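You operate a simulated robot arm through the tools that you are given. There is no shell and no other tool. Be economical: measure what you need, move in short steps, check, and stop when the job is done.

Carry out the task below with a simulated robot arm. There is one attempt and no reset: what you move stays moved.

JOB
Put the purple shim on the brown card layer.

The check looks at the end state, three seconds after you hand in, the way a careful person would. Anything else that was tipped, shoved, dropped, spilled or broken makes it a failure.

ROBOT AND FRAMES
A 6-joint arm with a two-finger parallel gripper, fixed in place. Base frame: the origin is at the foot of the arm, x ahead of it, y to its left, z up; the work surface is at about z = 750. Units: mm, degrees, N and s.
With the tool pointing down near the work surface it reaches from about 180 to 640 mm from the base axis. Its first joint turns from -66.0 to 66.0 degrees. Payload 2.7 kg.
Tool frame: the origin (TCP) lies between the finger pads and is the grasp point; the fingertips stand 23 mm ahead of it; z points along the fingers, y is the line along which they close. Largest opening 94 mm; finger width 38, thickness 10; the body of the gripper, 54 by 96 mm, starts 39 mm behind the TCP.
Orientation is that of the tool frame in the base frame, as a unit quaternion [w, x, y, z]. With the fingers straight down and closing along the base's y, the tool's x points along the base's -x, its y along +y and its z along -z.

CONTROLS
- The arm moves only by the tool servo_tool. Its argument "steps" is text: rows parted by semicolons, each of 7 numbers parted by spaces: the shift along the tool's x, y, z in cm, then the turn, a rotation vector about the tool's x, y, z in degrees, then the gripper command, from -1 (shut) to 1 (fully open), values between in proportion. In form: tx ty tz ax ay az claw; .... A call has 1 to 12 rows; each row is the pose to reach, as a shift and turn from the pose commanded when the call began, along the tool's axes at that moment. A row lasts 0.2 s, in which the tool goes at most 50 mm and 8.6 degrees; a call with a longer step from one row to the next is refused whole, and so is a gripper value outside its range. Where a pose cannot be reached the arm comes as near as it can. A force on the tool above 40 N (or 10 N above the force at the start of the call, whichever is more), or a blocked arm, ends the call early, and 0.2 s more pass. Each finger travels about 45 mm/s and halts on what it meets, pressing with about 43 N; the grip force reading is that of the motor and also rises with nothing between the fingers. The clock runs only during rows and for 0.2 s after the last one: add rows that repeat a pose to give the fingers time. It gives the time, the measured TCP pose, the force on the tool (base axes), the opening and the grip force at its end, in the units of the frame above (readings bear some noise), and new pictures: "pictures" is both (left out), scene, wrist or none.
- Cameras (640 x 400 px; columns grow to the right, rows downward): "scene" is fixed at [83, -458.1, 1371.1]; the picture's right is [0.57, -0.82, 0.00], its down [-0.61, -0.42, -0.67] and it looks along [0.55, 0.38, -0.74] (base axes); focal length 364 px, centre (320, 200). "wrist" rides on the gripper at [86, 16, -75] in the tool frame; the picture's right is [-0.18, 0.98, 0.00], its down [-0.58, -0.11, -0.81] and it looks along [-0.79, -0.15, 0.59] (tool axes); focal length 243 px, centre (320, 200). There is no depth. A picture from a camera that has moved, and an enlarged one, comes with that camera's place and axes in the base frame and with its lens. The place of the scene camera against the robot may be out by one fixed shift of up to 25 mm in any direction.
- enlarge(camera, box): a new picture of the part [left, top, right, bottom] of that camera's present view, enlarged. No time passes.
- close_job(): hands the job in; it is judged then, once.

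Go step by step. Nothing tells you positions but the pictures and the camera data: compare them with the known pose of the tool, close in by small moves and look again before you grip or let go. The budget is 90 turns and 170 pictures, counting those below and the enlarged ones. Unless the task says otherwise, let go and move clear before handing in, and close with one line.

The tools are called after "Request:" by a JSON object that holds its "method" and its "body". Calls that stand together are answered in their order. servo_tool: Moves the arm, as the interface text tells. Its arguments: {"type":"object","properties":{"steps":{"type":"string"},"pictures":{"type":"string","enum":["both","scene","wrist","none"]}},"required":["steps"]} The other tools are called the same way: enlarge (camera, box) takes an enlarged picture of a part of a camera's view; close_job () hands the job in.

At the start:

```text
t: 0.0
tcp_pos: [356.4, -39.2, 973.3]
ee_rot: [0.0, -0.001, 1.0, 0.0]
force: [-0.8, 0.8, 0.7]
opening: 94.1
finger_force: 0.1
```

scene: 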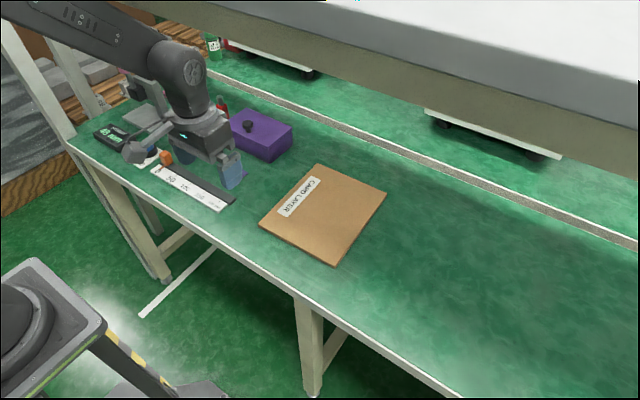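
wrist: 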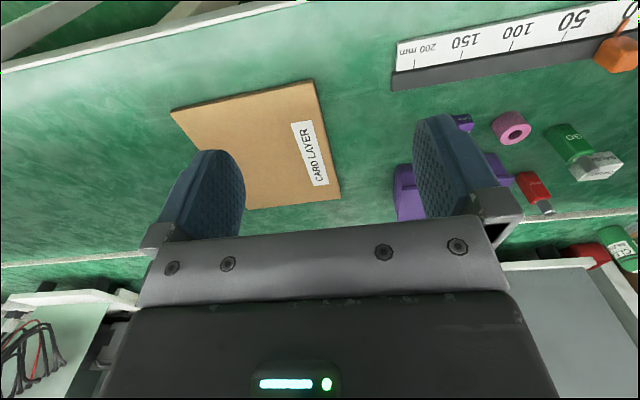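

I see a brown card layer, a purple box with a knob, and something small and purple near the right finger in the wrist view. I'll enlarge to identify the shim.

Request:
{"method": "enlarge", "body": {"camera": "wrist", "box": [380, 80, 560, 230]}}

Request:
{"method": "enlarge", "body": {"camera": "scene", "box": [120, 80, 320, 220]}}

```text
2.67 times, centred on (470, 155) of wrist
camera zoom: at [270.0, -22.2, 1048.7], right [0.18, 0.98, 0.0], down [0.58, -0.11, 0.81], along [0.79, -0.15, -0.59], focal length 647 px, centre (-80, 320)
```

zoom: 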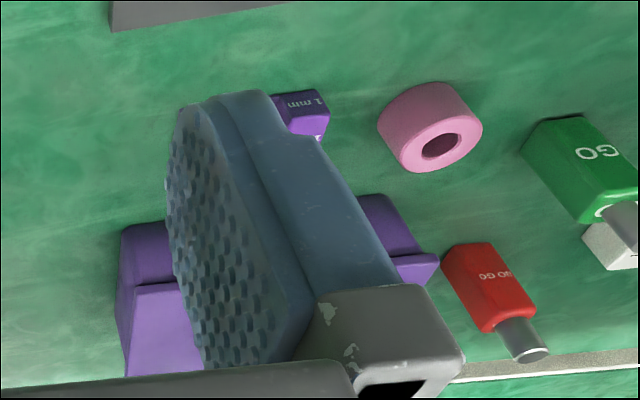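

```text
2.86 times, centred on (220, 150) of scene
camera zoom: at [83.0, -458.1, 1371.1], right [0.57, -0.82, 0.0], down [-0.61, -0.42, -0.67], along [0.55, 0.38, -0.74], focal length 1039 px, centre (606, 343)
```

zoom: 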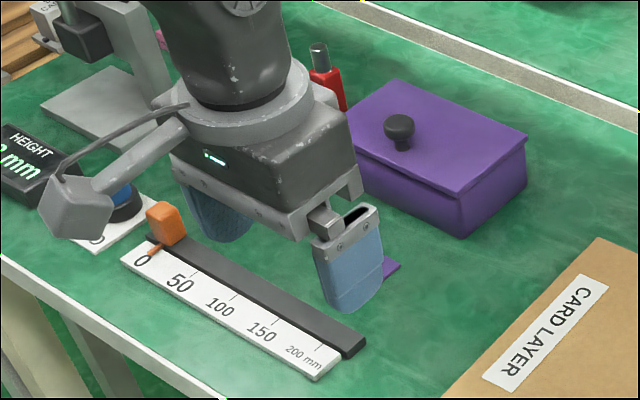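

The shim seems to lie behind the left finger, around x 515, y 60–140. I'll shift the arm to the right at this height to uncover it.

Request:
{"method": "servo_tool", "body": {"steps": "0 -4 0 0 0 0 1; 0 -8 0 0 0 0 1; 0 -12 0 0 0 0 1; 0 -12 0 0 0 0 1"}}

```text
t: 1.0
tcp_pos: [356.9, -158.3, 970.8]
ee_rot: [-0.003, -0.002, 1.0, 0.0]
force: [0.0, -0.3, 0.3]
opening: 94.1
finger_force: 0.0
camera wrist: at [269.8, -142.6, 1046.6], right [0.18, 0.98, 0.0], down [0.59, -0.11, 0.8], along [0.79, -0.15, -0.6], focal length 243 px, centre (320, 200)
```

scene: 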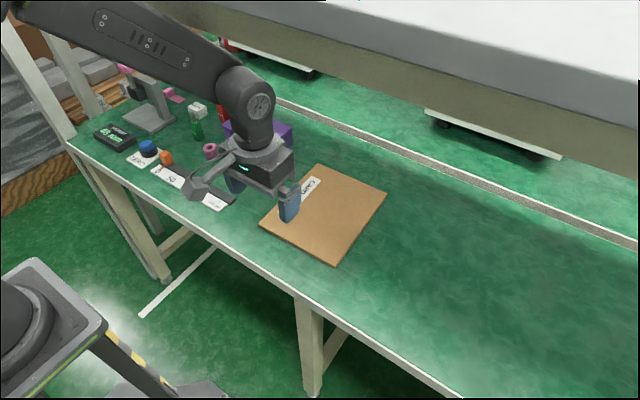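
wrist: 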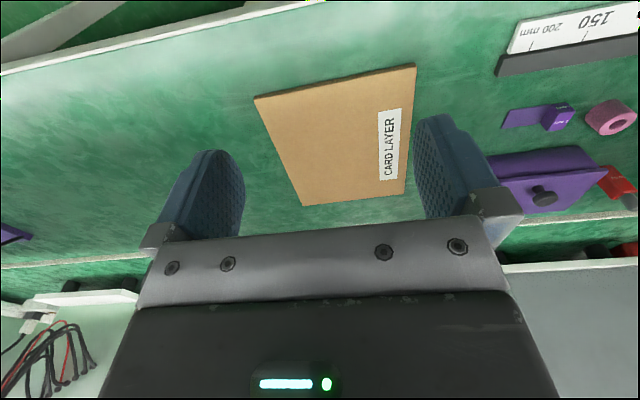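

Request:
{"method": "enlarge", "body": {"camera": "wrist", "box": [480, 80, 640, 180]}}

Request:
{"method": "enlarge", "body": {"camera": "wrist", "box": [0, 180, 160, 280]}}

```text
4.00 times, centred on (560, 130) of wrist
camera zoom: at [269.8, -142.6, 1046.6], right [0.18, 0.98, 0.0], down [0.59, -0.11, 0.8], along [0.79, -0.15, -0.6], focal length 970 px, centre (-640, 480)
```

zoom: 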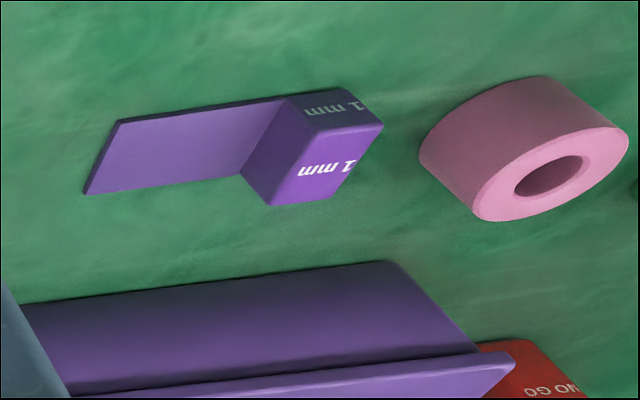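

```text
4.00 times, centred on (80, 230) of wrist
camera zoom: at [269.8, -142.6, 1046.6], right [0.18, 0.98, 0.0], down [0.59, -0.11, 0.8], along [0.79, -0.15, -0.6], focal length 970 px, centre (1280, 80)
```

zoom: 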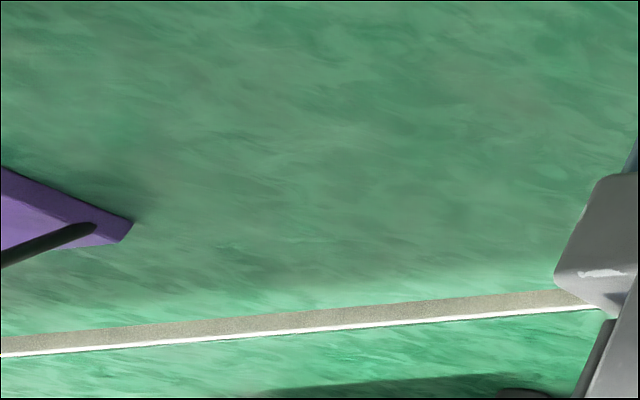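

The purple shim is a thin blade with a "1 mm" handle block. The handle is about 30×20×20 mm, centred near (520, 135), and the blade runs toward −y to about y 74. The card spans roughly x 420–670, y −255…−55. I'll grip the handle across x, so I'm turning the tool 90° while moving above it.

Request:
{"method": "servo_tool", "body": {"steps": "-1.36 2.44 0 0 0 -7.5 0.3; -2.72 4.88 0 0 0 -15 0.3; -4.08 7.33 0 0 0 -22.5 0.3; -5.43 9.77 0 0 0 -30 0.3; -6.8 12.2 0 0 0 -37.5 0.3; -8.15 14.65 0 0 0 -45 0.3; -9.5 17.1 0 0 0 -52.5 0.3; -10.87 19.5 0 0 0 -60 0.3; -12.2 22 0 0 0 -67.5 0.3; -13.6 24.4 0 0 0 -75 0.3; -14.95 26.9 0 0 0 -82.5 0.3; -16.3 29.3 0 0 0 -90 0.3"}}

```text
t: 2.5
tcp_pos: [377.9, -21.3, 936.0]
ee_rot: [-0.073, -0.376, 0.923, 0.029]
force: [-0.7, 0.3, 0.3]
opening: 61.0
finger_force: 0.1
stopped in row 7: the arm was blocked; the commanded pose is now the measured one
camera wrist: at [318.0, -68.5, 1022.5], right [-0.55, 0.83, 0.09], down [0.61, 0.33, 0.72], along [0.57, 0.45, -0.69], focal length 243 px, centre (320, 200)
```

scene: 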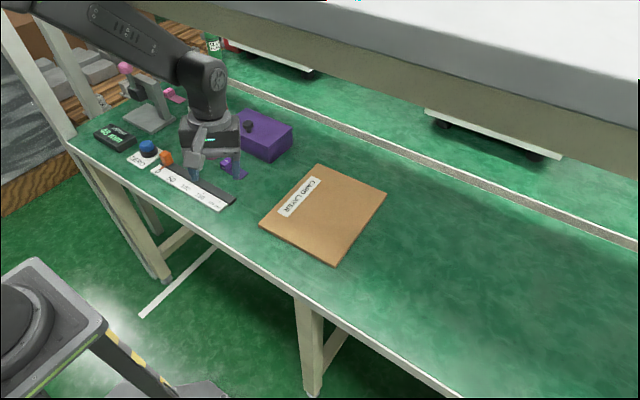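
wrist: 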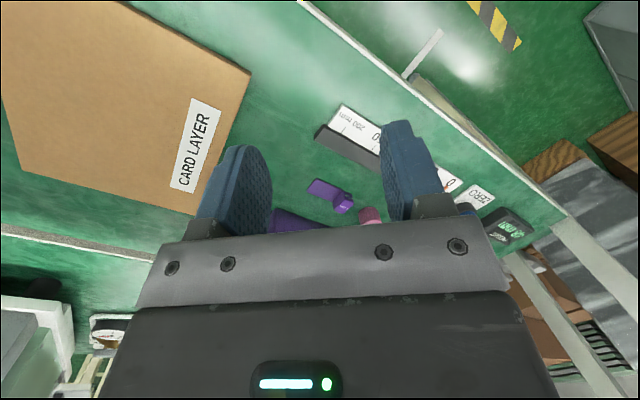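

The arm was blocked partway, with the tool yawed about 45° and tilted about 9°. Nothing was touched. I'll level the tool here before going on.

Request:
{"method": "servo_tool", "body": {"steps": "0 0 0 3.1 -3.2 -0.3 0.3; 0 0 0 6.3 -6.5 -0.7 0.3; 0 0 0 6.3 -6.5 -0.7 0.3; 0 0 0 6.3 -6.5 -0.7 0.3", "pictures": "none"}}

```text
t: 3.5
tcp_pos: [382.5, -21.6, 937.1]
ee_rot: [0.004, -0.383, 0.924, -0.002]
force: [0.7, -0.7, -0.4]
opening: 61.0
finger_force: 0.2
```

Level at 45° yaw now. Next I'll translate over the handle at this yaw, a bit lower.

Request:
{"method": "servo_tool", "body": {"steps": "-3.5 0.2 0.7 0 0 0 0.3; -7 0.5 1.4 0 0 0 0.3; -10.5 0.7 2.1 0 0 0 0.3; -14 0.9 2.8 0 0 0 0.3; -17.5 1.1 3.5 0 0 0 0.3; -20.8 1.35 3.7 0 0 0 0.3; -20.8 1.35 3.7 0 0 0 0.3"}}

```text
t: 4.8
tcp_pos: [450.1, 105.3, 870.0]
ee_rot: [-0.069, -0.373, 0.925, 0.011]
force: [-1.2, -0.6, -0.8]
opening: 61.0
finger_force: 0.1
stopped in row 6: the arm was blocked; the commanded pose is now the measured one
camera wrist: at [387.2, 60.5, 956.3], right [-0.54, 0.84, 0.05], down [0.6, 0.35, 0.72], along [0.59, 0.42, -0.69], focal length 243 px, centre (320, 200)
```

scene: 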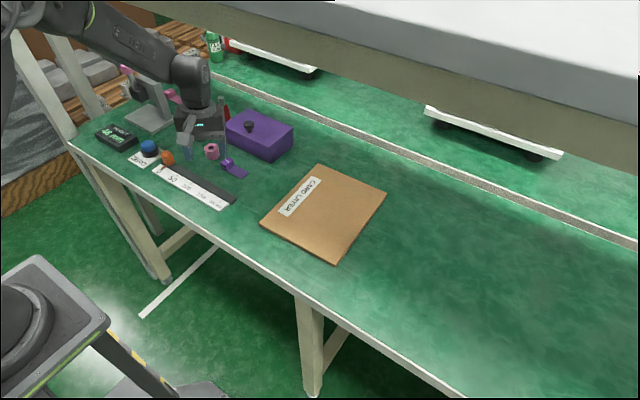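
wrist: 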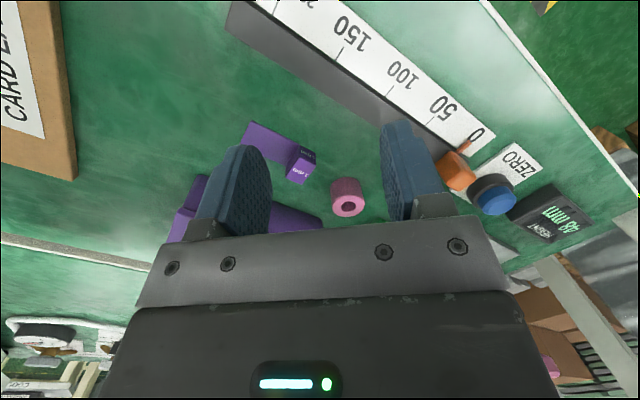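

It halted again with no contact force, so I suspect my moves are too fast for the joints. I'll level again, then make slower moves.

Request:
{"method": "servo_tool", "body": {"steps": "0 0 0 2.1 -3.4 -0.5 0.3; 0 0 0 4.2 -6.8 -1.1 0.3; 0 0 0 4.2 -6.8 -1.1 0.3; 0 0 0 4.2 -6.8 -1.1 0.3", "pictures": "none"}}

```text
t: 5.8
tcp_pos: [461.9, 107.6, 867.7]
ee_rot: [0.003, -0.386, 0.923, -0.003]
force: [-0.5, -0.2, -0.4]
opening: 60.8
finger_force: 0.1
```

Now level; I'll turn the remaining 45° slowly in place.

Request:
{"method": "servo_tool", "body": {"steps": "0 0 0 0 0 -4 0.3; 0 0 0 0 0 -8 0.3; 0 0 0 0 0 -12 0.3; 0 0 0 0 0 -16 0.3; 0 0 0 0 0 -20 0.3; 0 0 0 0 0 -24 0.3; 0 0 0 0 0 -28 0.3; 0 0 0 0 0 -32 0.3; 0 0 0 0 0 -36 0.3; 0 0 0 0 0 -40 0.3; 0 0 0 0 0 -44.5 0.3; 0 0 0 0 0 -44.5 0.3", "pictures": "none"}}

```text
t: 8.4
tcp_pos: [461.2, 108.3, 866.4]
ee_rot: [0.001, -0.706, 0.709, -0.003]
force: [-0.1, -0.2, 0.8]
opening: 61.2
finger_force: 0.1
```

Yaw is now 90° and level. I'll move slowly over the handle and down a little, then look.

Request:
{"method": "servo_tool", "body": {"steps": "-0.4 -1 0.4 0 0 0 0.3; -0.9 -2 0.8 0 0 0 0.3; -1.3 -3 1.2 0 0 0 0.3; -1.8 -4 1.6 0 0 0 0.3; -2.2 -5 2 0 0 0 0.3; -2.7 -5.9 2.4 0 0 0 0.3; -2.7 -5.9 2.4 0 0 0 0.3; -2.7 -5.9 2.4 0 0 0 0.3"}}

```text
t: 10.2
tcp_pos: [508.9, 130.8, 880.4]
ee_rot: [0.029, -0.702, 0.712, -0.012]
force: [-0.1, 0.5, 0.4]
opening: 61.0
finger_force: 0.1
camera wrist: at [487.4, 43.5, 952.5], right [-0.98, 0.2, -0.05], down [0.07, 0.56, 0.83], along [0.19, 0.8, -0.56], focal length 243 px, centre (320, 200)
```

scene: 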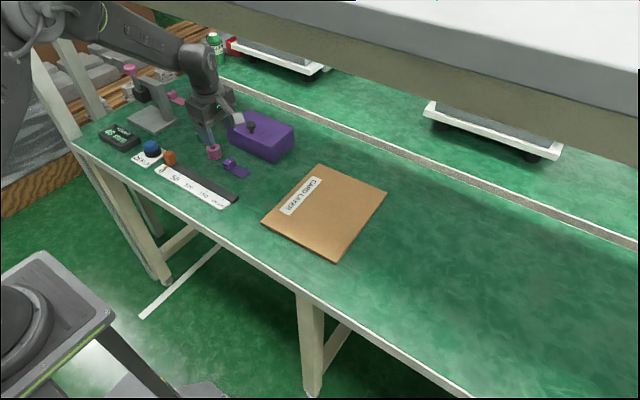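
wrist: 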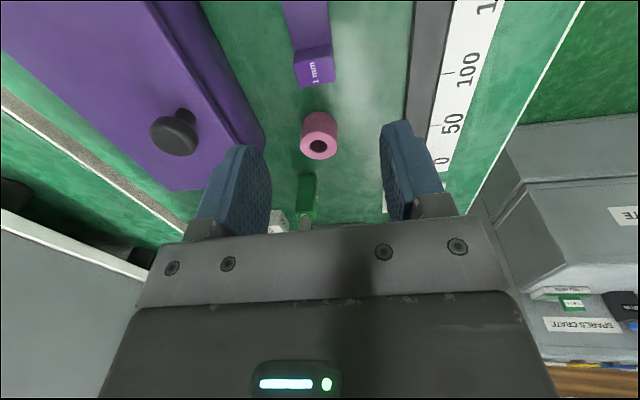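

The handle's location is confirmed at about (520, 132), but the arm is lagging (z reads 880 instead of 842). I'll hold to let it settle.

Request:
{"method": "servo_tool", "body": {"steps": "0 0 0 0 0 0 0.3; 0 0 0 0 0 0 0.3; 0 0 0 0 0 0 0.3; 0 0 0 0 0 0 0.3; 0 0 0 0 0 0 0.3", "pictures": "none"}}

```text
t: 11.4
tcp_pos: [509.0, 131.8, 879.6]
ee_rot: [0.029, -0.703, 0.711, -0.013]
force: [0.2, -0.5, 0.0]
opening: 60.9
finger_force: 0.0
```

It settled at a nearest-reachable pose. I'll try straight down to see whether the limit goes away.

Request:
{"method": "servo_tool", "body": {"steps": "0 0 0.5 0 0 0 0.3; 0 0 1 0 0 0 0.3; 0 0 1.5 0 0 0 0.3; 0 0 2 0 0 0 0.3; 0 0 2 0 0 0 0.3; 0 0 2 0 0 0 0.3", "pictures": "none"}}

```text
t: 12.8
tcp_pos: [517.2, 135.0, 880.8]
ee_rot: [0.046, -0.703, 0.709, -0.022]
force: [-0.6, -0.4, 0.2]
opening: 61.0
finger_force: 0.0
```

The wrist centre isn't moving; the tool only tilts. The last scene picture also looks slightly rotated against earlier ones, which could mean something upstream on the arm is touching. I'll look closer before commanding more.

Request:
{"method": "enlarge", "body": {"camera": "scene", "box": [0, 0, 320, 200]}}

Request:
{"method": "enlarge", "body": {"camera": "scene", "box": [0, 0, 640, 400]}}

```text
2.00 times, centred on (160, 100) of scene
camera zoom: at [58.1, -466.2, 1369.6], right [0.57, -0.82, 0.01], down [-0.59, -0.42, -0.69], along [0.57, 0.39, -0.73], focal length 727 px, centre (640, 400)
```

zoom: 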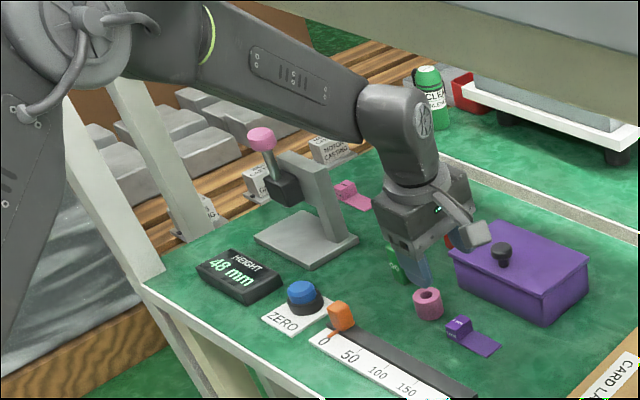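

```text
1.00 times, centred on (320, 200) of scene
camera zoom: at [58.1, -466.2, 1369.6], right [0.57, -0.82, 0.01], down [-0.59, -0.42, -0.69], along [0.57, 0.39, -0.73], focal length 364 px, centre (320, 200)
```

zoom: 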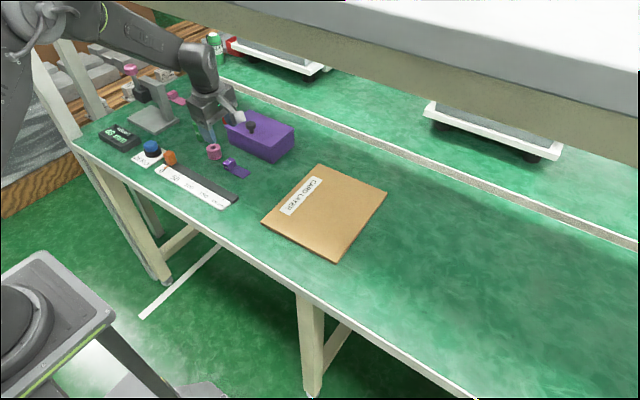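

The scene camera's reported place has changed by about 25 mm, so something upstream is being loaded or bumped. I'll back off to the last well-behaved pose and see whether that reverts.

Request:
{"method": "servo_tool", "body": {"steps": "0.5 1 -0.8 0 0 0 0.3; 0.9 2 -1.5 0 0 0 0.3; 1.4 3 -2.2 0 0 0 0.3; 1.8 4 -3 0 0 0 0.3; 2.3 5 -3.8 0 0 0 0.3; 2.7 5.9 -4.4 0 0 0 0.3; 2.7 5.9 -4.4 0 0 0 0.3; 2.7 5.9 -4.4 0 0 0 0.3", "pictures": "none"}}

Request:
{"method": "enlarge", "body": {"camera": "scene", "box": [0, 0, 640, 400]}}

```text
t: 14.6
tcp_pos: [461.5, 108.3, 868.5]
ee_rot: [0.002, -0.705, 0.709, -0.004]
force: [-0.2, 0.3, 0.5]
opening: 61.1
finger_force: 0.0
```

```text
1.00 times, centred on (320, 200) of scene
camera zoom: at [83.0, -458.1, 1371.1], right [0.57, -0.82, 0.0], down [-0.61, -0.42, -0.67], along [0.55, 0.38, -0.74], focal length 364 px, centre (320, 200)
```

zoom: 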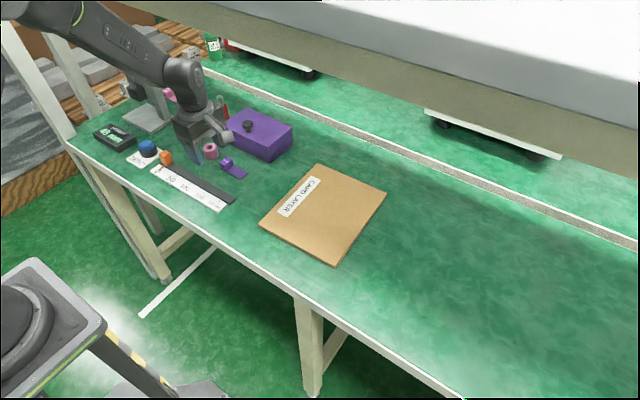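

The camera view returned to its original place, so the arm was leaning on something high up that gives, probably the camera's mount. I'll go down first at this radius, keeping the arm lower, and watch the camera pose.

Request:
{"method": "servo_tool", "body": {"steps": "0 0 0.8 0 0 0 0.3; 0 0 1.6 0 0 0 0.3; 0 0 2.4 0 0 0 0.3; 0 0 3.2 0 0 0 0.3; 0 0 4 0 0 0 0.3; 0 0 4 0 0 0 0.3; 0 0 4 0 0 0 0.3", "pictures": "none"}}

Request:
{"method": "enlarge", "body": {"camera": "scene", "box": [0, 0, 320, 200]}}

```text
t: 16.2
tcp_pos: [461.8, 108.5, 827.9]
ee_rot: [0.001, -0.706, 0.709, -0.004]
force: [-0.5, -1.0, 0.1]
opening: 61.0
finger_force: 0.0
```

```text
2.00 times, centred on (160, 100) of scene
camera zoom: at [83.0, -458.1, 1371.1], right [0.57, -0.82, 0.0], down [-0.61, -0.42, -0.67], along [0.55, 0.38, -0.74], focal length 727 px, centre (640, 400)
```

zoom: 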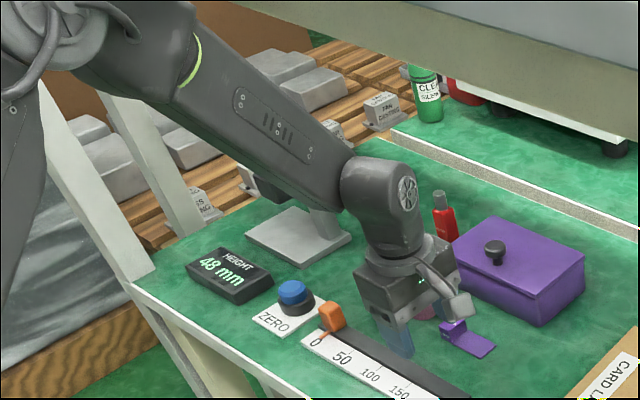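

Going down works cleanly and the camera is undisturbed. Now extend outward slowly at this height.

Request:
{"method": "servo_tool", "body": {"steps": "-0.4 -0.9 0 0 0 0 0.3; -0.8 -1.8 0 0 0 0 0.3; -1.2 -2.7 0 0 0 0 0.3; -1.2 -2.7 0 0 0 0 0.3; -1.2 -2.7 0 0 0 0 0.3", "pictures": "none"}}

Request:
{"method": "enlarge", "body": {"camera": "scene", "box": [0, 0, 320, 200]}}

```text
t: 17.4
tcp_pos: [488.9, 120.2, 828.3]
ee_rot: [0.0, -0.706, 0.708, -0.004]
force: [1.6, -0.4, -0.4]
opening: 61.2
finger_force: 0.1
```

```text
2.00 times, centred on (160, 100) of scene
camera zoom: at [83.0, -458.1, 1371.1], right [0.57, -0.82, 0.0], down [-0.61, -0.42, -0.67], along [0.55, 0.38, -0.74], focal length 727 px, centre (640, 400)
```

zoom: 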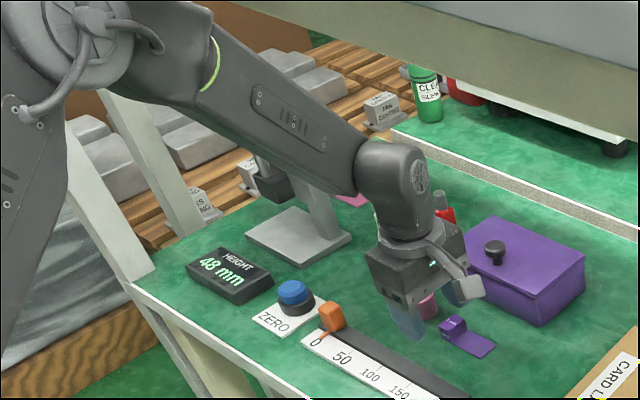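

Still clean. Continue to the spot above the handle.

Request:
{"method": "servo_tool", "body": {"steps": "-0.4 -0.8 0 0 0 0 0.3; -0.8 -1.6 0 0 0 0 0.3; -1.1 -2.4 0 0 0 0 0.3; -1.3 -3.1 0 0 0 0 0.3; -1.3 -3.1 0 0 0 0 0.3; -1.3 -3.1 0 0 0 0 0.3", "pictures": "wrist"}}

Request:
{"method": "enlarge", "body": {"camera": "scene", "box": [120, 60, 320, 185]}}

```text
t: 18.8
tcp_pos: [520.1, 131.8, 827.9]
ee_rot: [0.001, -0.706, 0.708, -0.003]
force: [0.7, 0.1, -0.9]
opening: 61.2
finger_force: 0.2
camera wrist: at [502.4, 47.0, 904.0], right [-0.98, 0.19, -0.01], down [0.11, 0.58, 0.8], along [0.16, 0.79, -0.59], focal length 243 px, centre (320, 200)
```

wrist: 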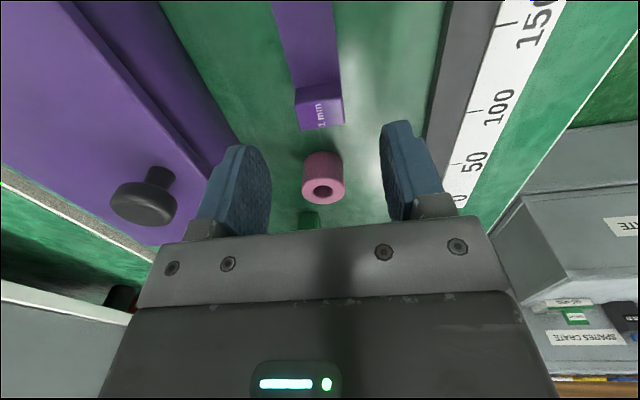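

```text
3.20 times, centred on (220, 122) of scene
camera zoom: at [83.0, -458.1, 1371.1], right [0.57, -0.82, 0.0], down [-0.61, -0.42, -0.67], along [0.55, 0.38, -0.74], focal length 1164 px, centre (640, 448)
```

zoom: 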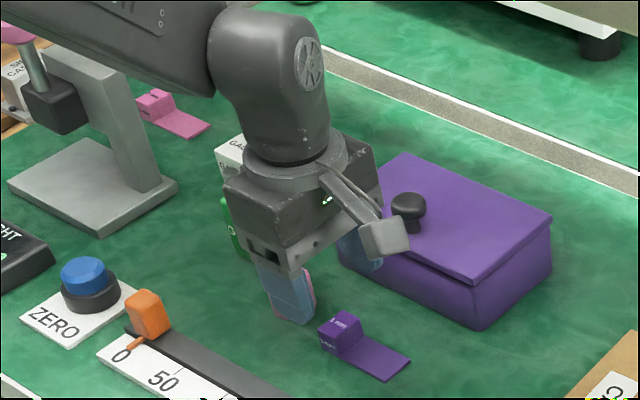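

In position above the handle, but I want a more precise handle location before descending.

Request:
{"method": "enlarge", "body": {"camera": "wrist", "box": [240, 50, 400, 150]}}

```text
4.00 times, centred on (320, 100) of wrist
camera zoom: at [502.4, 47.0, 904.0], right [-0.98, 0.19, -0.01], down [0.11, 0.58, 0.8], along [0.16, 0.79, -0.59], focal length 970 px, centre (320, 600)
```

zoom: 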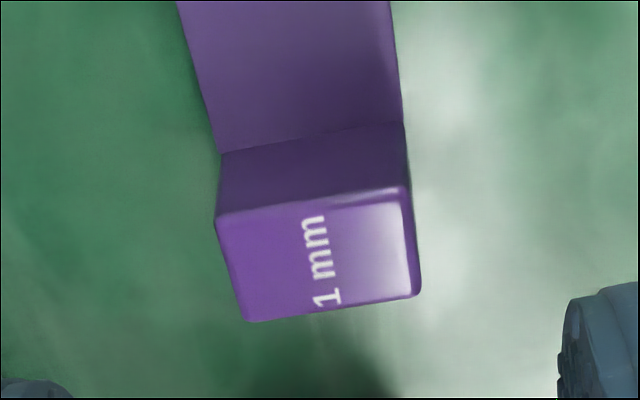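

The handle measures x 506–536, y 127.5–147.5, top near z 769. I'll centre on (521, 137) and descend to TCP z ≈ 777, putting the fingertips at about 754.

Request:
{"method": "servo_tool", "body": {"steps": "-0.5 -0.1 0.3 0 0 0 0.3; -0.5 -0.1 1.1 0 0 0 0.3; -0.5 -0.1 1.9 0 0 0 0.3; -0.5 -0.1 2.7 0 0 0 0.3; -0.5 -0.1 3.5 0 0 0 0.3; -0.5 -0.1 4.1 0 0 0 0.3; -0.5 -0.1 4.7 0 0 0 0.3; -0.5 -0.1 5.1 0 0 0 0.3; -0.5 -0.1 5.1 0 0 0 0.3; -0.5 -0.1 5.1 0 0 0 0.3"}}

Request:
{"method": "enlarge", "body": {"camera": "scene", "box": [150, 90, 310, 190]}}

```text
t: 21.0
tcp_pos: [520.2, 137.2, 777.4]
ee_rot: [0.001, -0.706, 0.708, -0.004]
force: [0.2, -0.2, 0.4]
opening: 61.1
finger_force: 0.0
camera wrist: at [503.7, 51.8, 852.9], right [-0.98, 0.19, -0.01], down [0.11, 0.58, 0.81], along [0.16, 0.79, -0.59], focal length 243 px, centre (320, 200)
```

scene: 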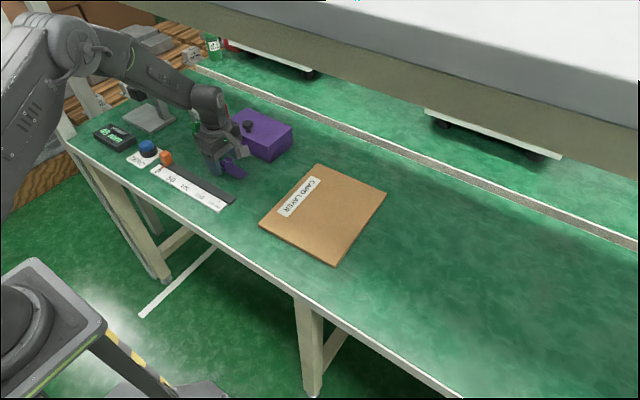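
wrist: 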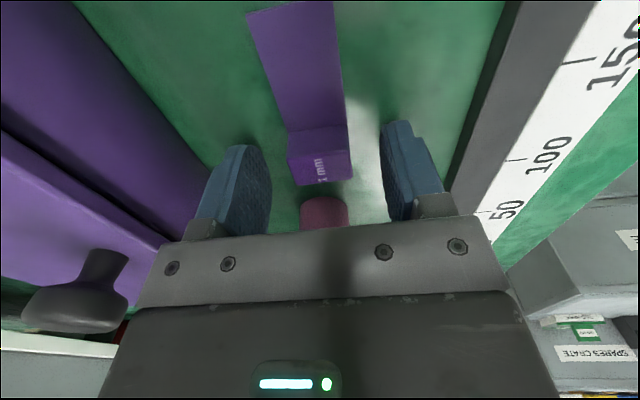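

```text
4.00 times, centred on (230, 140) of scene
camera zoom: at [83.0, -458.1, 1371.1], right [0.57, -0.82, 0.0], down [-0.61, -0.42, -0.67], along [0.55, 0.38, -0.74], focal length 1455 px, centre (680, 440)
```

zoom: 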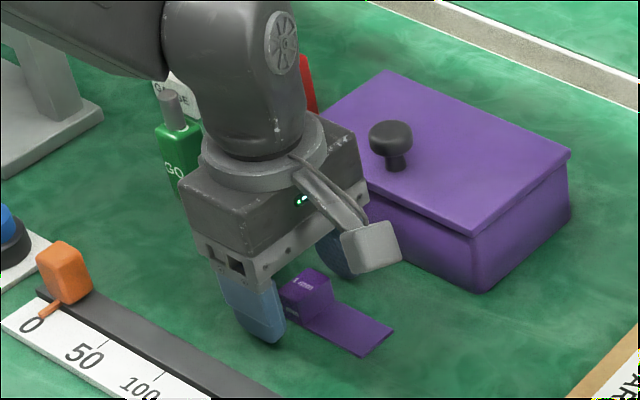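

Everything is consistent: the handle lies between the pads. Closing.

Request:
{"method": "servo_tool", "body": {"steps": "0 0 0 0 0 0 0; 0 0 0 0 0 0 -0.3; 0 0 0 0 0 0 -0.6; 0 0 0 0 0 0 -0.8; 0 0 0 0 0 0 -0.8; 0 0 0 0 0 0 -0.8", "pictures": "wrist"}}

```text
t: 22.4
tcp_pos: [521.5, 137.3, 776.9]
ee_rot: [0.001, -0.706, 0.708, -0.003]
force: [-0.4, -0.4, 0.6]
opening: 29.0
finger_force: 42.9
camera wrist: at [503.7, 51.8, 852.9], right [-0.98, 0.19, -0.01], down [0.11, 0.58, 0.81], along [0.16, 0.79, -0.59], focal length 243 px, centre (320, 200)
```

wrist: 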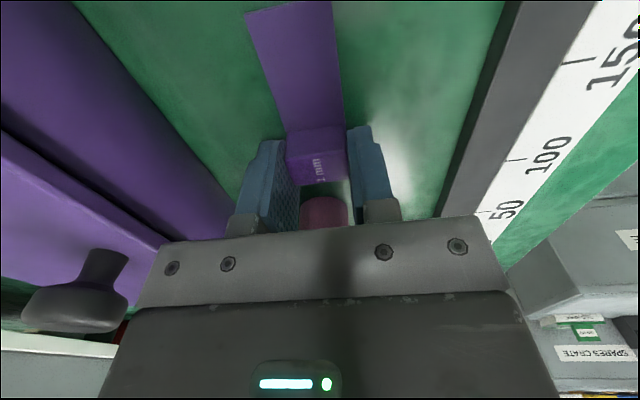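

Gripped at 29 mm opening with good force. Lift 40 mm.

Request:
{"method": "servo_tool", "body": {"steps": "0 0 -0.5 0 0 0 -0.8; 0 0 -1.2 0 0 0 -0.8; 0 0 -2 0 0 0 -0.8; 0 0 -3 0 0 0 -0.8; 0 0 -4 0 0 0 -0.8; 0 0 -4 0 0 0 -0.8"}}

```text
t: 23.8
tcp_pos: [521.7, 138.2, 817.1]
ee_rot: [0.001, -0.706, 0.708, -0.003]
force: [-0.6, 1.1, 0.3]
opening: 29.0
finger_force: 43.1
camera wrist: at [503.4, 52.1, 893.3], right [-0.98, 0.19, -0.01], down [0.11, 0.58, 0.8], along [0.16, 0.79, -0.59], focal length 243 px, centre (320, 200)
```

scene: 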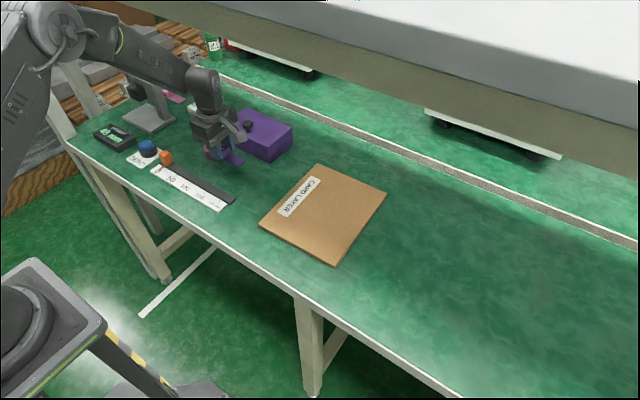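
wrist: 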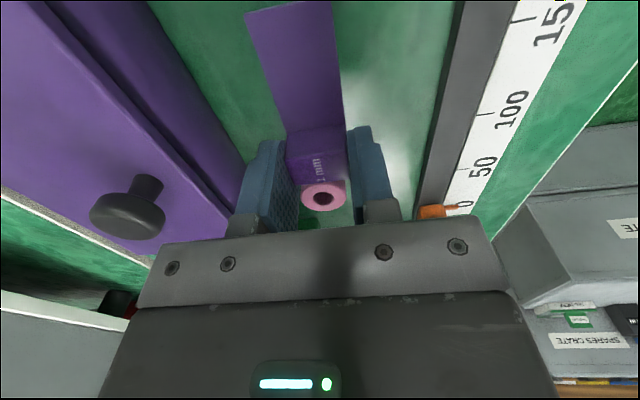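

The shim is held and lifted level. Carry it toward −y over the card at this height.

Request:
{"method": "servo_tool", "body": {"steps": "0.8 0 0 0 0 0 -0.8; 2 0 0 0 0 0 -0.8; 3.5 0 0 0 0 0 -0.8; 5 0 0 0 0 0 -0.8; 6.5 0 0 0 0 0 -0.8; 8 0 0 0 0 0 -0.8; 9.5 0 0 0 0 0 -0.8; 11 0 0 0 0 0 -0.8; 12.3 0 0 0 0 0 -0.8; 13.2 0 0 0 0 0 -0.8; 13.5 0 0 0 0 0 -0.8; 13.5 0 0 0 0 0 -0.8", "pictures": "scene"}}

```text
t: 26.4
tcp_pos: [519.9, 1.6, 817.2]
ee_rot: [0.0, -0.706, 0.708, -0.004]
force: [0.2, 0.4, 0.1]
opening: 28.9
finger_force: 43.0
```

scene: 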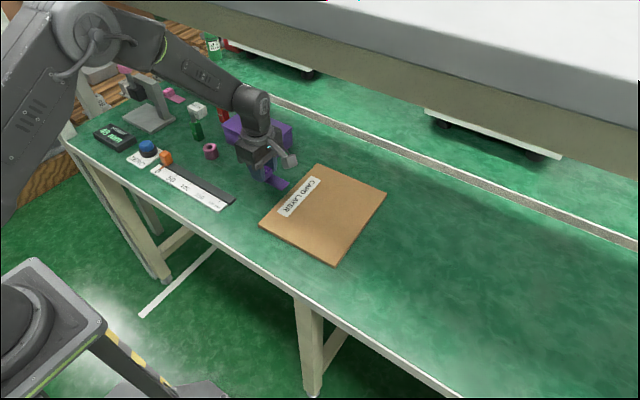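

Clean so far. I'll continue in smaller portions while watching the elbow.

Request:
{"method": "servo_tool", "body": {"steps": "0.8 0 0 0 0 0 -0.8; 2 0 0 0 0 0 -0.8; 3.5 0 0 0 0 0 -0.8; 5 0 0 0 0 0 -0.8; 6.3 0 0 0 0 0 -0.8; 7 0 0 0 0 0 -0.8; 7 0 0 0 0 0 -0.8; 7 0 0 0 0 0 -0.8", "pictures": "scene"}}

Request:
{"method": "enlarge", "body": {"camera": "scene", "box": [220, 100, 420, 280]}}

```text
t: 28.2
tcp_pos: [519.5, -67.4, 818.6]
ee_rot: [0.001, -0.706, 0.708, -0.003]
force: [0.0, -0.7, 0.0]
opening: 28.9
finger_force: 43.0
```

scene: 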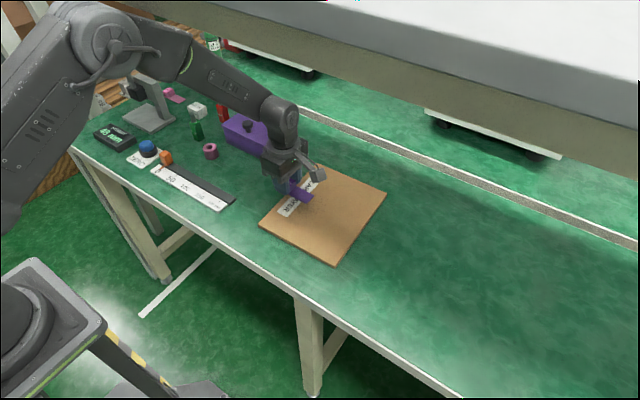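

```text
2.22 times, centred on (320, 190) of scene
camera zoom: at [83.0, -458.1, 1371.1], right [0.57, -0.82, 0.0], down [-0.61, -0.42, -0.67], along [0.55, 0.38, -0.74], focal length 808 px, centre (320, 222)
```

zoom: 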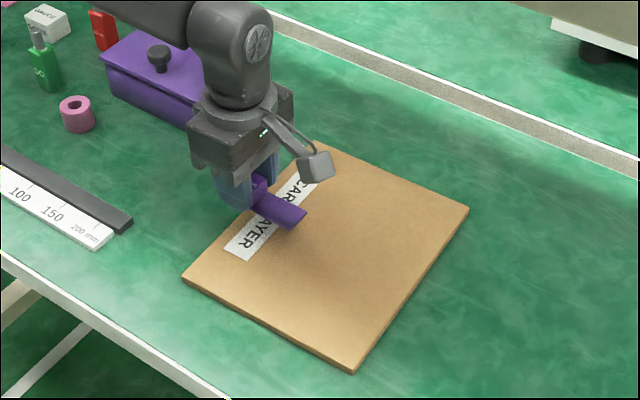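

Blade is already over the card. Move 65 mm more to centre the shim on it.

Request:
{"method": "servo_tool", "body": {"steps": "0.8 0 0 0 0 0 -0.8; 2 0 0 0 0 0 -0.8; 3.5 0 0 0 0 0 -0.8; 5 0 0 0 0 0 -0.8; 6 0 0 0 0 0 -0.8; 6.5 0 0 0 0 0 -0.8; 6.5 0 0 0 0 0 -0.8; 6.5 0 0 0 0 0 -0.8"}}

Request:
{"method": "enlarge", "body": {"camera": "scene", "box": [220, 130, 420, 280]}}

```text
t: 30.0
tcp_pos: [519.2, -131.7, 817.6]
ee_rot: [0.001, -0.706, 0.709, -0.003]
force: [-0.1, -0.1, -0.1]
opening: 29.1
finger_force: 42.8
camera wrist: at [502.2, -217.8, 893.8], right [-0.98, 0.19, -0.01], down [0.11, 0.58, 0.81], along [0.16, 0.79, -0.59], focal length 243 px, centre (320, 200)
```

scene: 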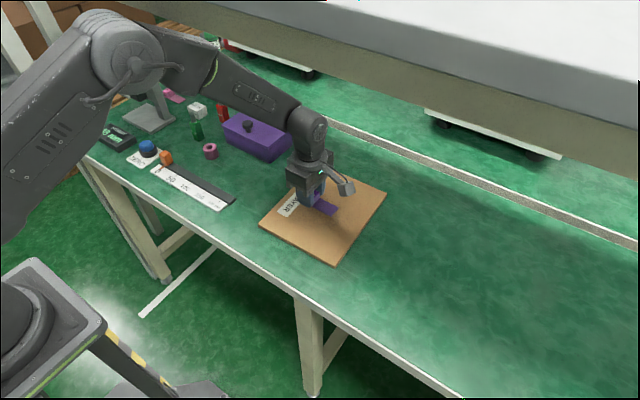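
wrist: 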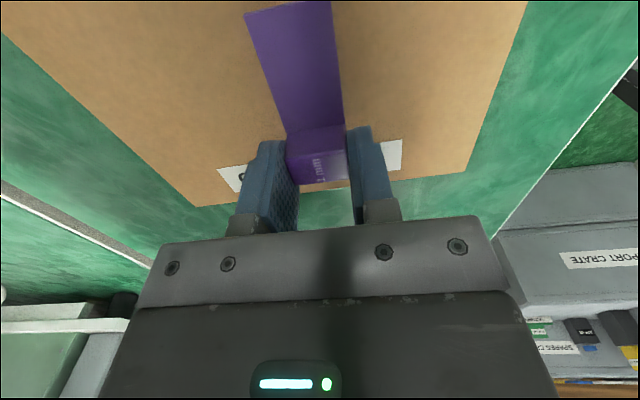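

```text
2.67 times, centred on (320, 205) of scene
camera zoom: at [83.0, -458.1, 1371.1], right [0.57, -0.82, 0.0], down [-0.61, -0.42, -0.67], along [0.55, 0.38, -0.74], focal length 970 px, centre (320, 187)
```

zoom: 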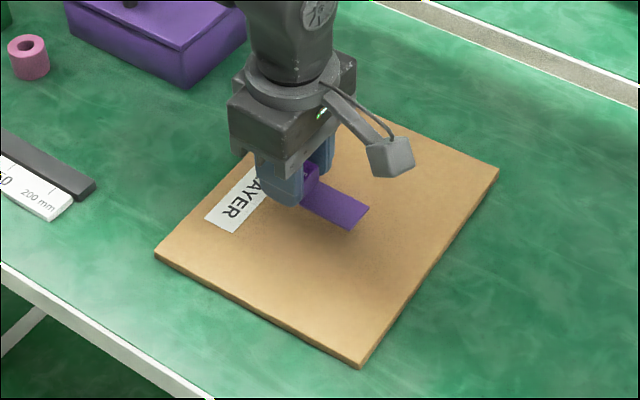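

Shim is level over the card, well inside its edges. Lower toward the surface, first to TCP z ≈ 792, then measure.

Request:
{"method": "servo_tool", "body": {"steps": "0.5 0 0.4 0 0 0 -0.8; 1 0 1 0 0 0 -0.8; 1 0 1.6 0 0 0 -0.8; 1 0 2.2 0 0 0 -0.8; 1 0 2.5 0 0 0 -0.8; 1 0 2.5 0 0 0 -0.8", "pictures": "none"}}

Request:
{"method": "enlarge", "body": {"camera": "scene", "box": [270, 170, 390, 245]}}

```text
t: 31.4
tcp_pos: [518.5, -141.9, 792.5]
ee_rot: [0.002, -0.706, 0.708, -0.004]
force: [1.0, 0.2, 0.5]
opening: 29.1
finger_force: 43.3
```

```text
5.33 times, centred on (330, 208) of scene
camera zoom: at [83.0, -458.1, 1371.1], right [0.57, -0.82, 0.0], down [-0.61, -0.42, -0.67], along [0.55, 0.38, -0.74], focal length 1940 px, centre (267, 160)
```

zoom: 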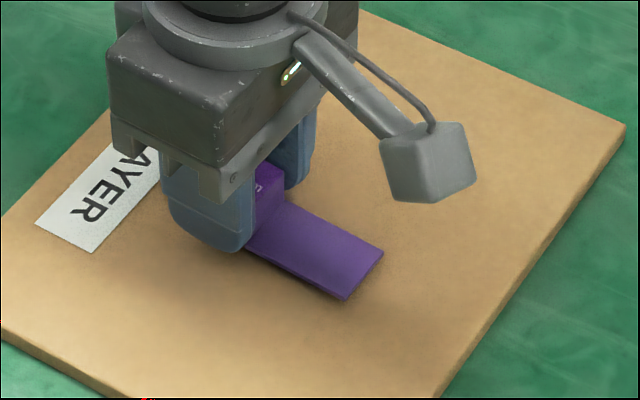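

Card looks about 8 mm thick, so contact is expected near TCP z ≈ 786. Stepping down gently.

Request:
{"method": "servo_tool", "body": {"steps": "0 0 0.15 0 0 0 -0.8; 0 0 0.3 0 0 0 -0.8; 0 0 0.4 0 0 0 -0.8; 0 0 0.4 0 0 0 -0.8", "pictures": "none"}}

```text
t: 32.4
tcp_pos: [519.6, -141.8, 788.6]
ee_rot: [0.002, -0.706, 0.708, -0.003]
force: [-0.5, -0.2, -0.3]
opening: 28.8
finger_force: 43.1
```

Request:
{"method": "servo_tool", "body": {"steps": "0 0 0.1 0 0 0 -0.8; 0 0 0.15 0 0 0 -0.8; 0 0 0.15 0 0 0 -0.8", "pictures": "none"}}

Request:
{"method": "enlarge", "body": {"camera": "scene", "box": [290, 190, 370, 240]}}

```text
t: 33.2
tcp_pos: [519.2, -142.7, 787.9]
ee_rot: [0.002, -0.706, 0.708, -0.003]
force: [-2.4, 0.6, 7.7]
opening: 29.1
finger_force: 42.8
```

```text
8.00 times, centred on (330, 215) of scene
camera zoom: at [82.9, -458.0, 1371.2], right [0.57, -0.82, 0.0], down [-0.61, -0.42, -0.67], along [0.55, 0.38, -0.74], focal length 2910 px, centre (240, 80)
```

zoom: 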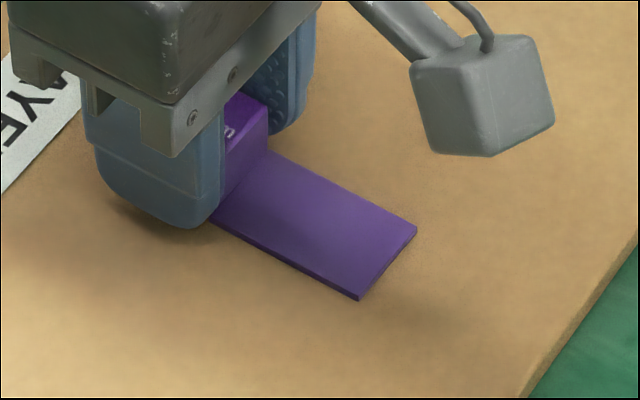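

Contact with the card: 7.7 N upward at z ≈ 788, shim flat. Opening the fingers.

Request:
{"method": "servo_tool", "body": {"steps": "0 0 -0.05 0 0 0 -0.3; 0 0 -0.05 0 0 0 -0.1; 0 0 -0.05 0 0 0 0.1; 0 0 -0.05 0 0 0 0.3; 0 0 -0.05 0 0 0 0.3; 0 0 -0.05 0 0 0 0.3"}}

```text
t: 34.6
tcp_pos: [519.9, -141.8, 787.9]
ee_rot: [0.001, -0.707, 0.708, -0.004]
force: [-0.8, 0.6, -0.1]
opening: 61.3
finger_force: 0.1
camera wrist: at [502.4, -227.9, 863.9], right [-0.98, 0.19, -0.01], down [0.11, 0.58, 0.81], along [0.16, 0.79, -0.59], focal length 243 px, centre (320, 200)
```

scene: 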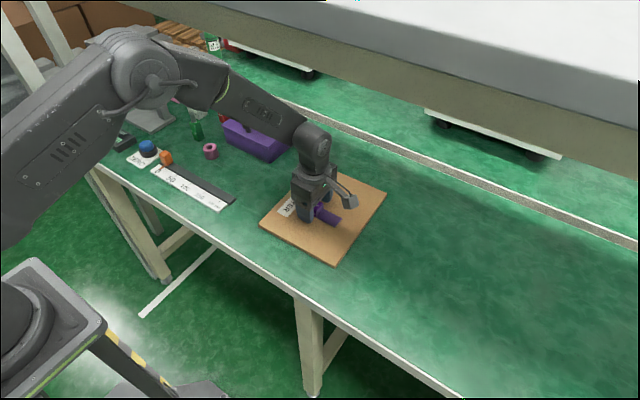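
wrist: 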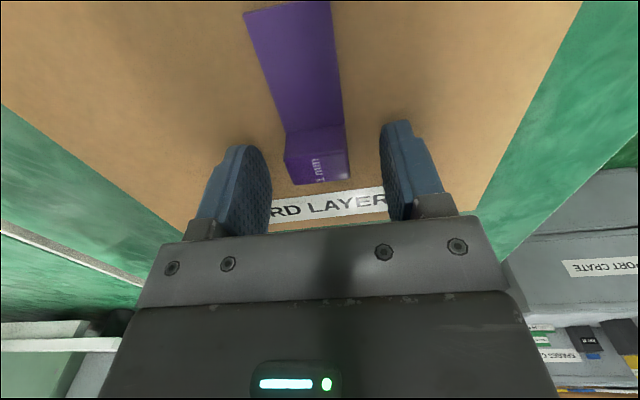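

Released cleanly. Lift straight up 45 mm, then draw back inward.

Request:
{"method": "servo_tool", "body": {"steps": "0 0 -0.6 0 0 0 0.3; 0 0 -1.5 0 0 0 0.3; 0 0 -2.5 0 0 0 0.3; 0 0 -3.5 0 0 0 0.3; 0 0 -4.3 0 0 0 0.3; 0 1 -4.6 0 0 0 0.3; 0 2.5 -4.9 0 0 0 0.3; 0 4.5 -5.2 0 0 0 0.3; 0 6.5 -5.5 0 0 0 0.3; 0 8.5 -6 0 0 0 0.3; 0 10 -6.5 0 0 0 0.3; 0 10 -6.5 0 0 0 0.3"}}

Request:
{"method": "enlarge", "body": {"camera": "scene", "box": [240, 150, 400, 270]}}

```text
t: 37.2
tcp_pos: [420.3, -143.4, 852.0]
ee_rot: [0.002, -0.705, 0.709, -0.004]
force: [0.5, -0.4, 0.1]
opening: 60.9
finger_force: 0.1
camera wrist: at [403.0, -228.2, 929.0], right [-0.98, 0.19, -0.01], down [0.1, 0.58, 0.8], along [0.16, 0.79, -0.59], focal length 243 px, centre (320, 200)
```

scene: 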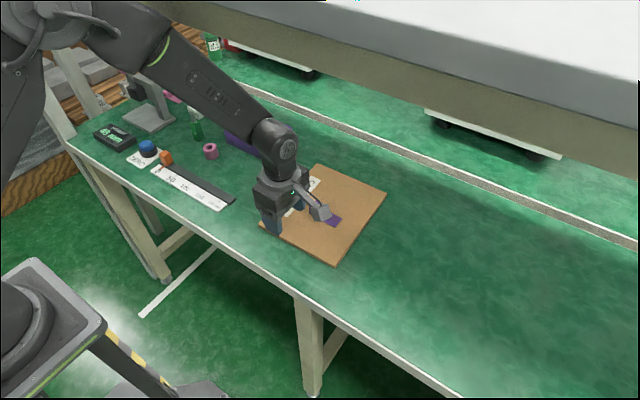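
wrist: 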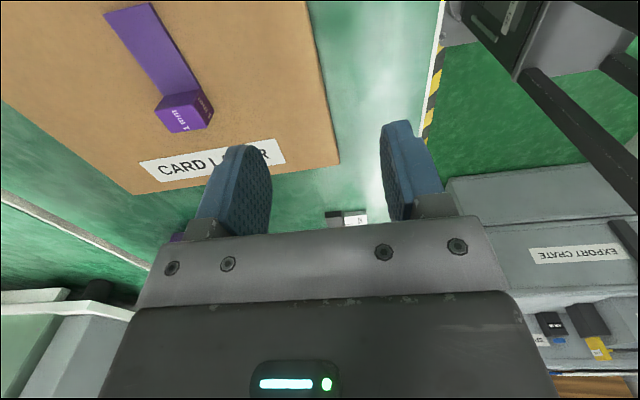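

```text
3.33 times, centred on (320, 210) of scene
camera zoom: at [83.0, -458.1, 1371.1], right [0.57, -0.82, 0.0], down [-0.61, -0.42, -0.67], along [0.55, 0.38, -0.74], focal length 1212 px, centre (320, 167)
```

zoom: 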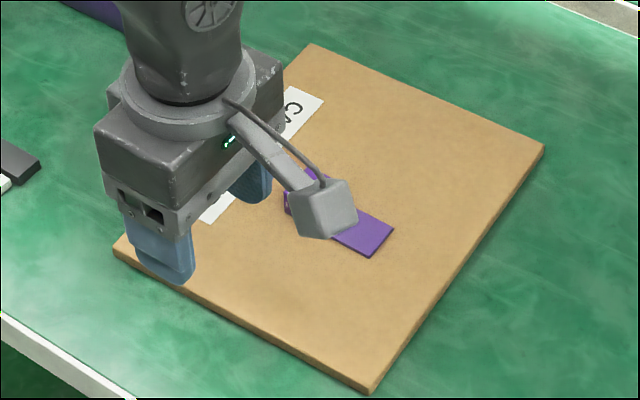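

The shim lies flat on the card, the card has not moved, the other objects look undisturbed, and the gripper is clear, so I'm handing in.

Request:
{"method": "close_job", "body": {}}

```text
The job is handed in.
```

The purple shim is lying flat on the brown card layer, the gripper is released and clear, and I handed the job in. Early on the arm pressed against something out of view and shifted the scene camera about 25 mm; it returned to its original place when I backed off.
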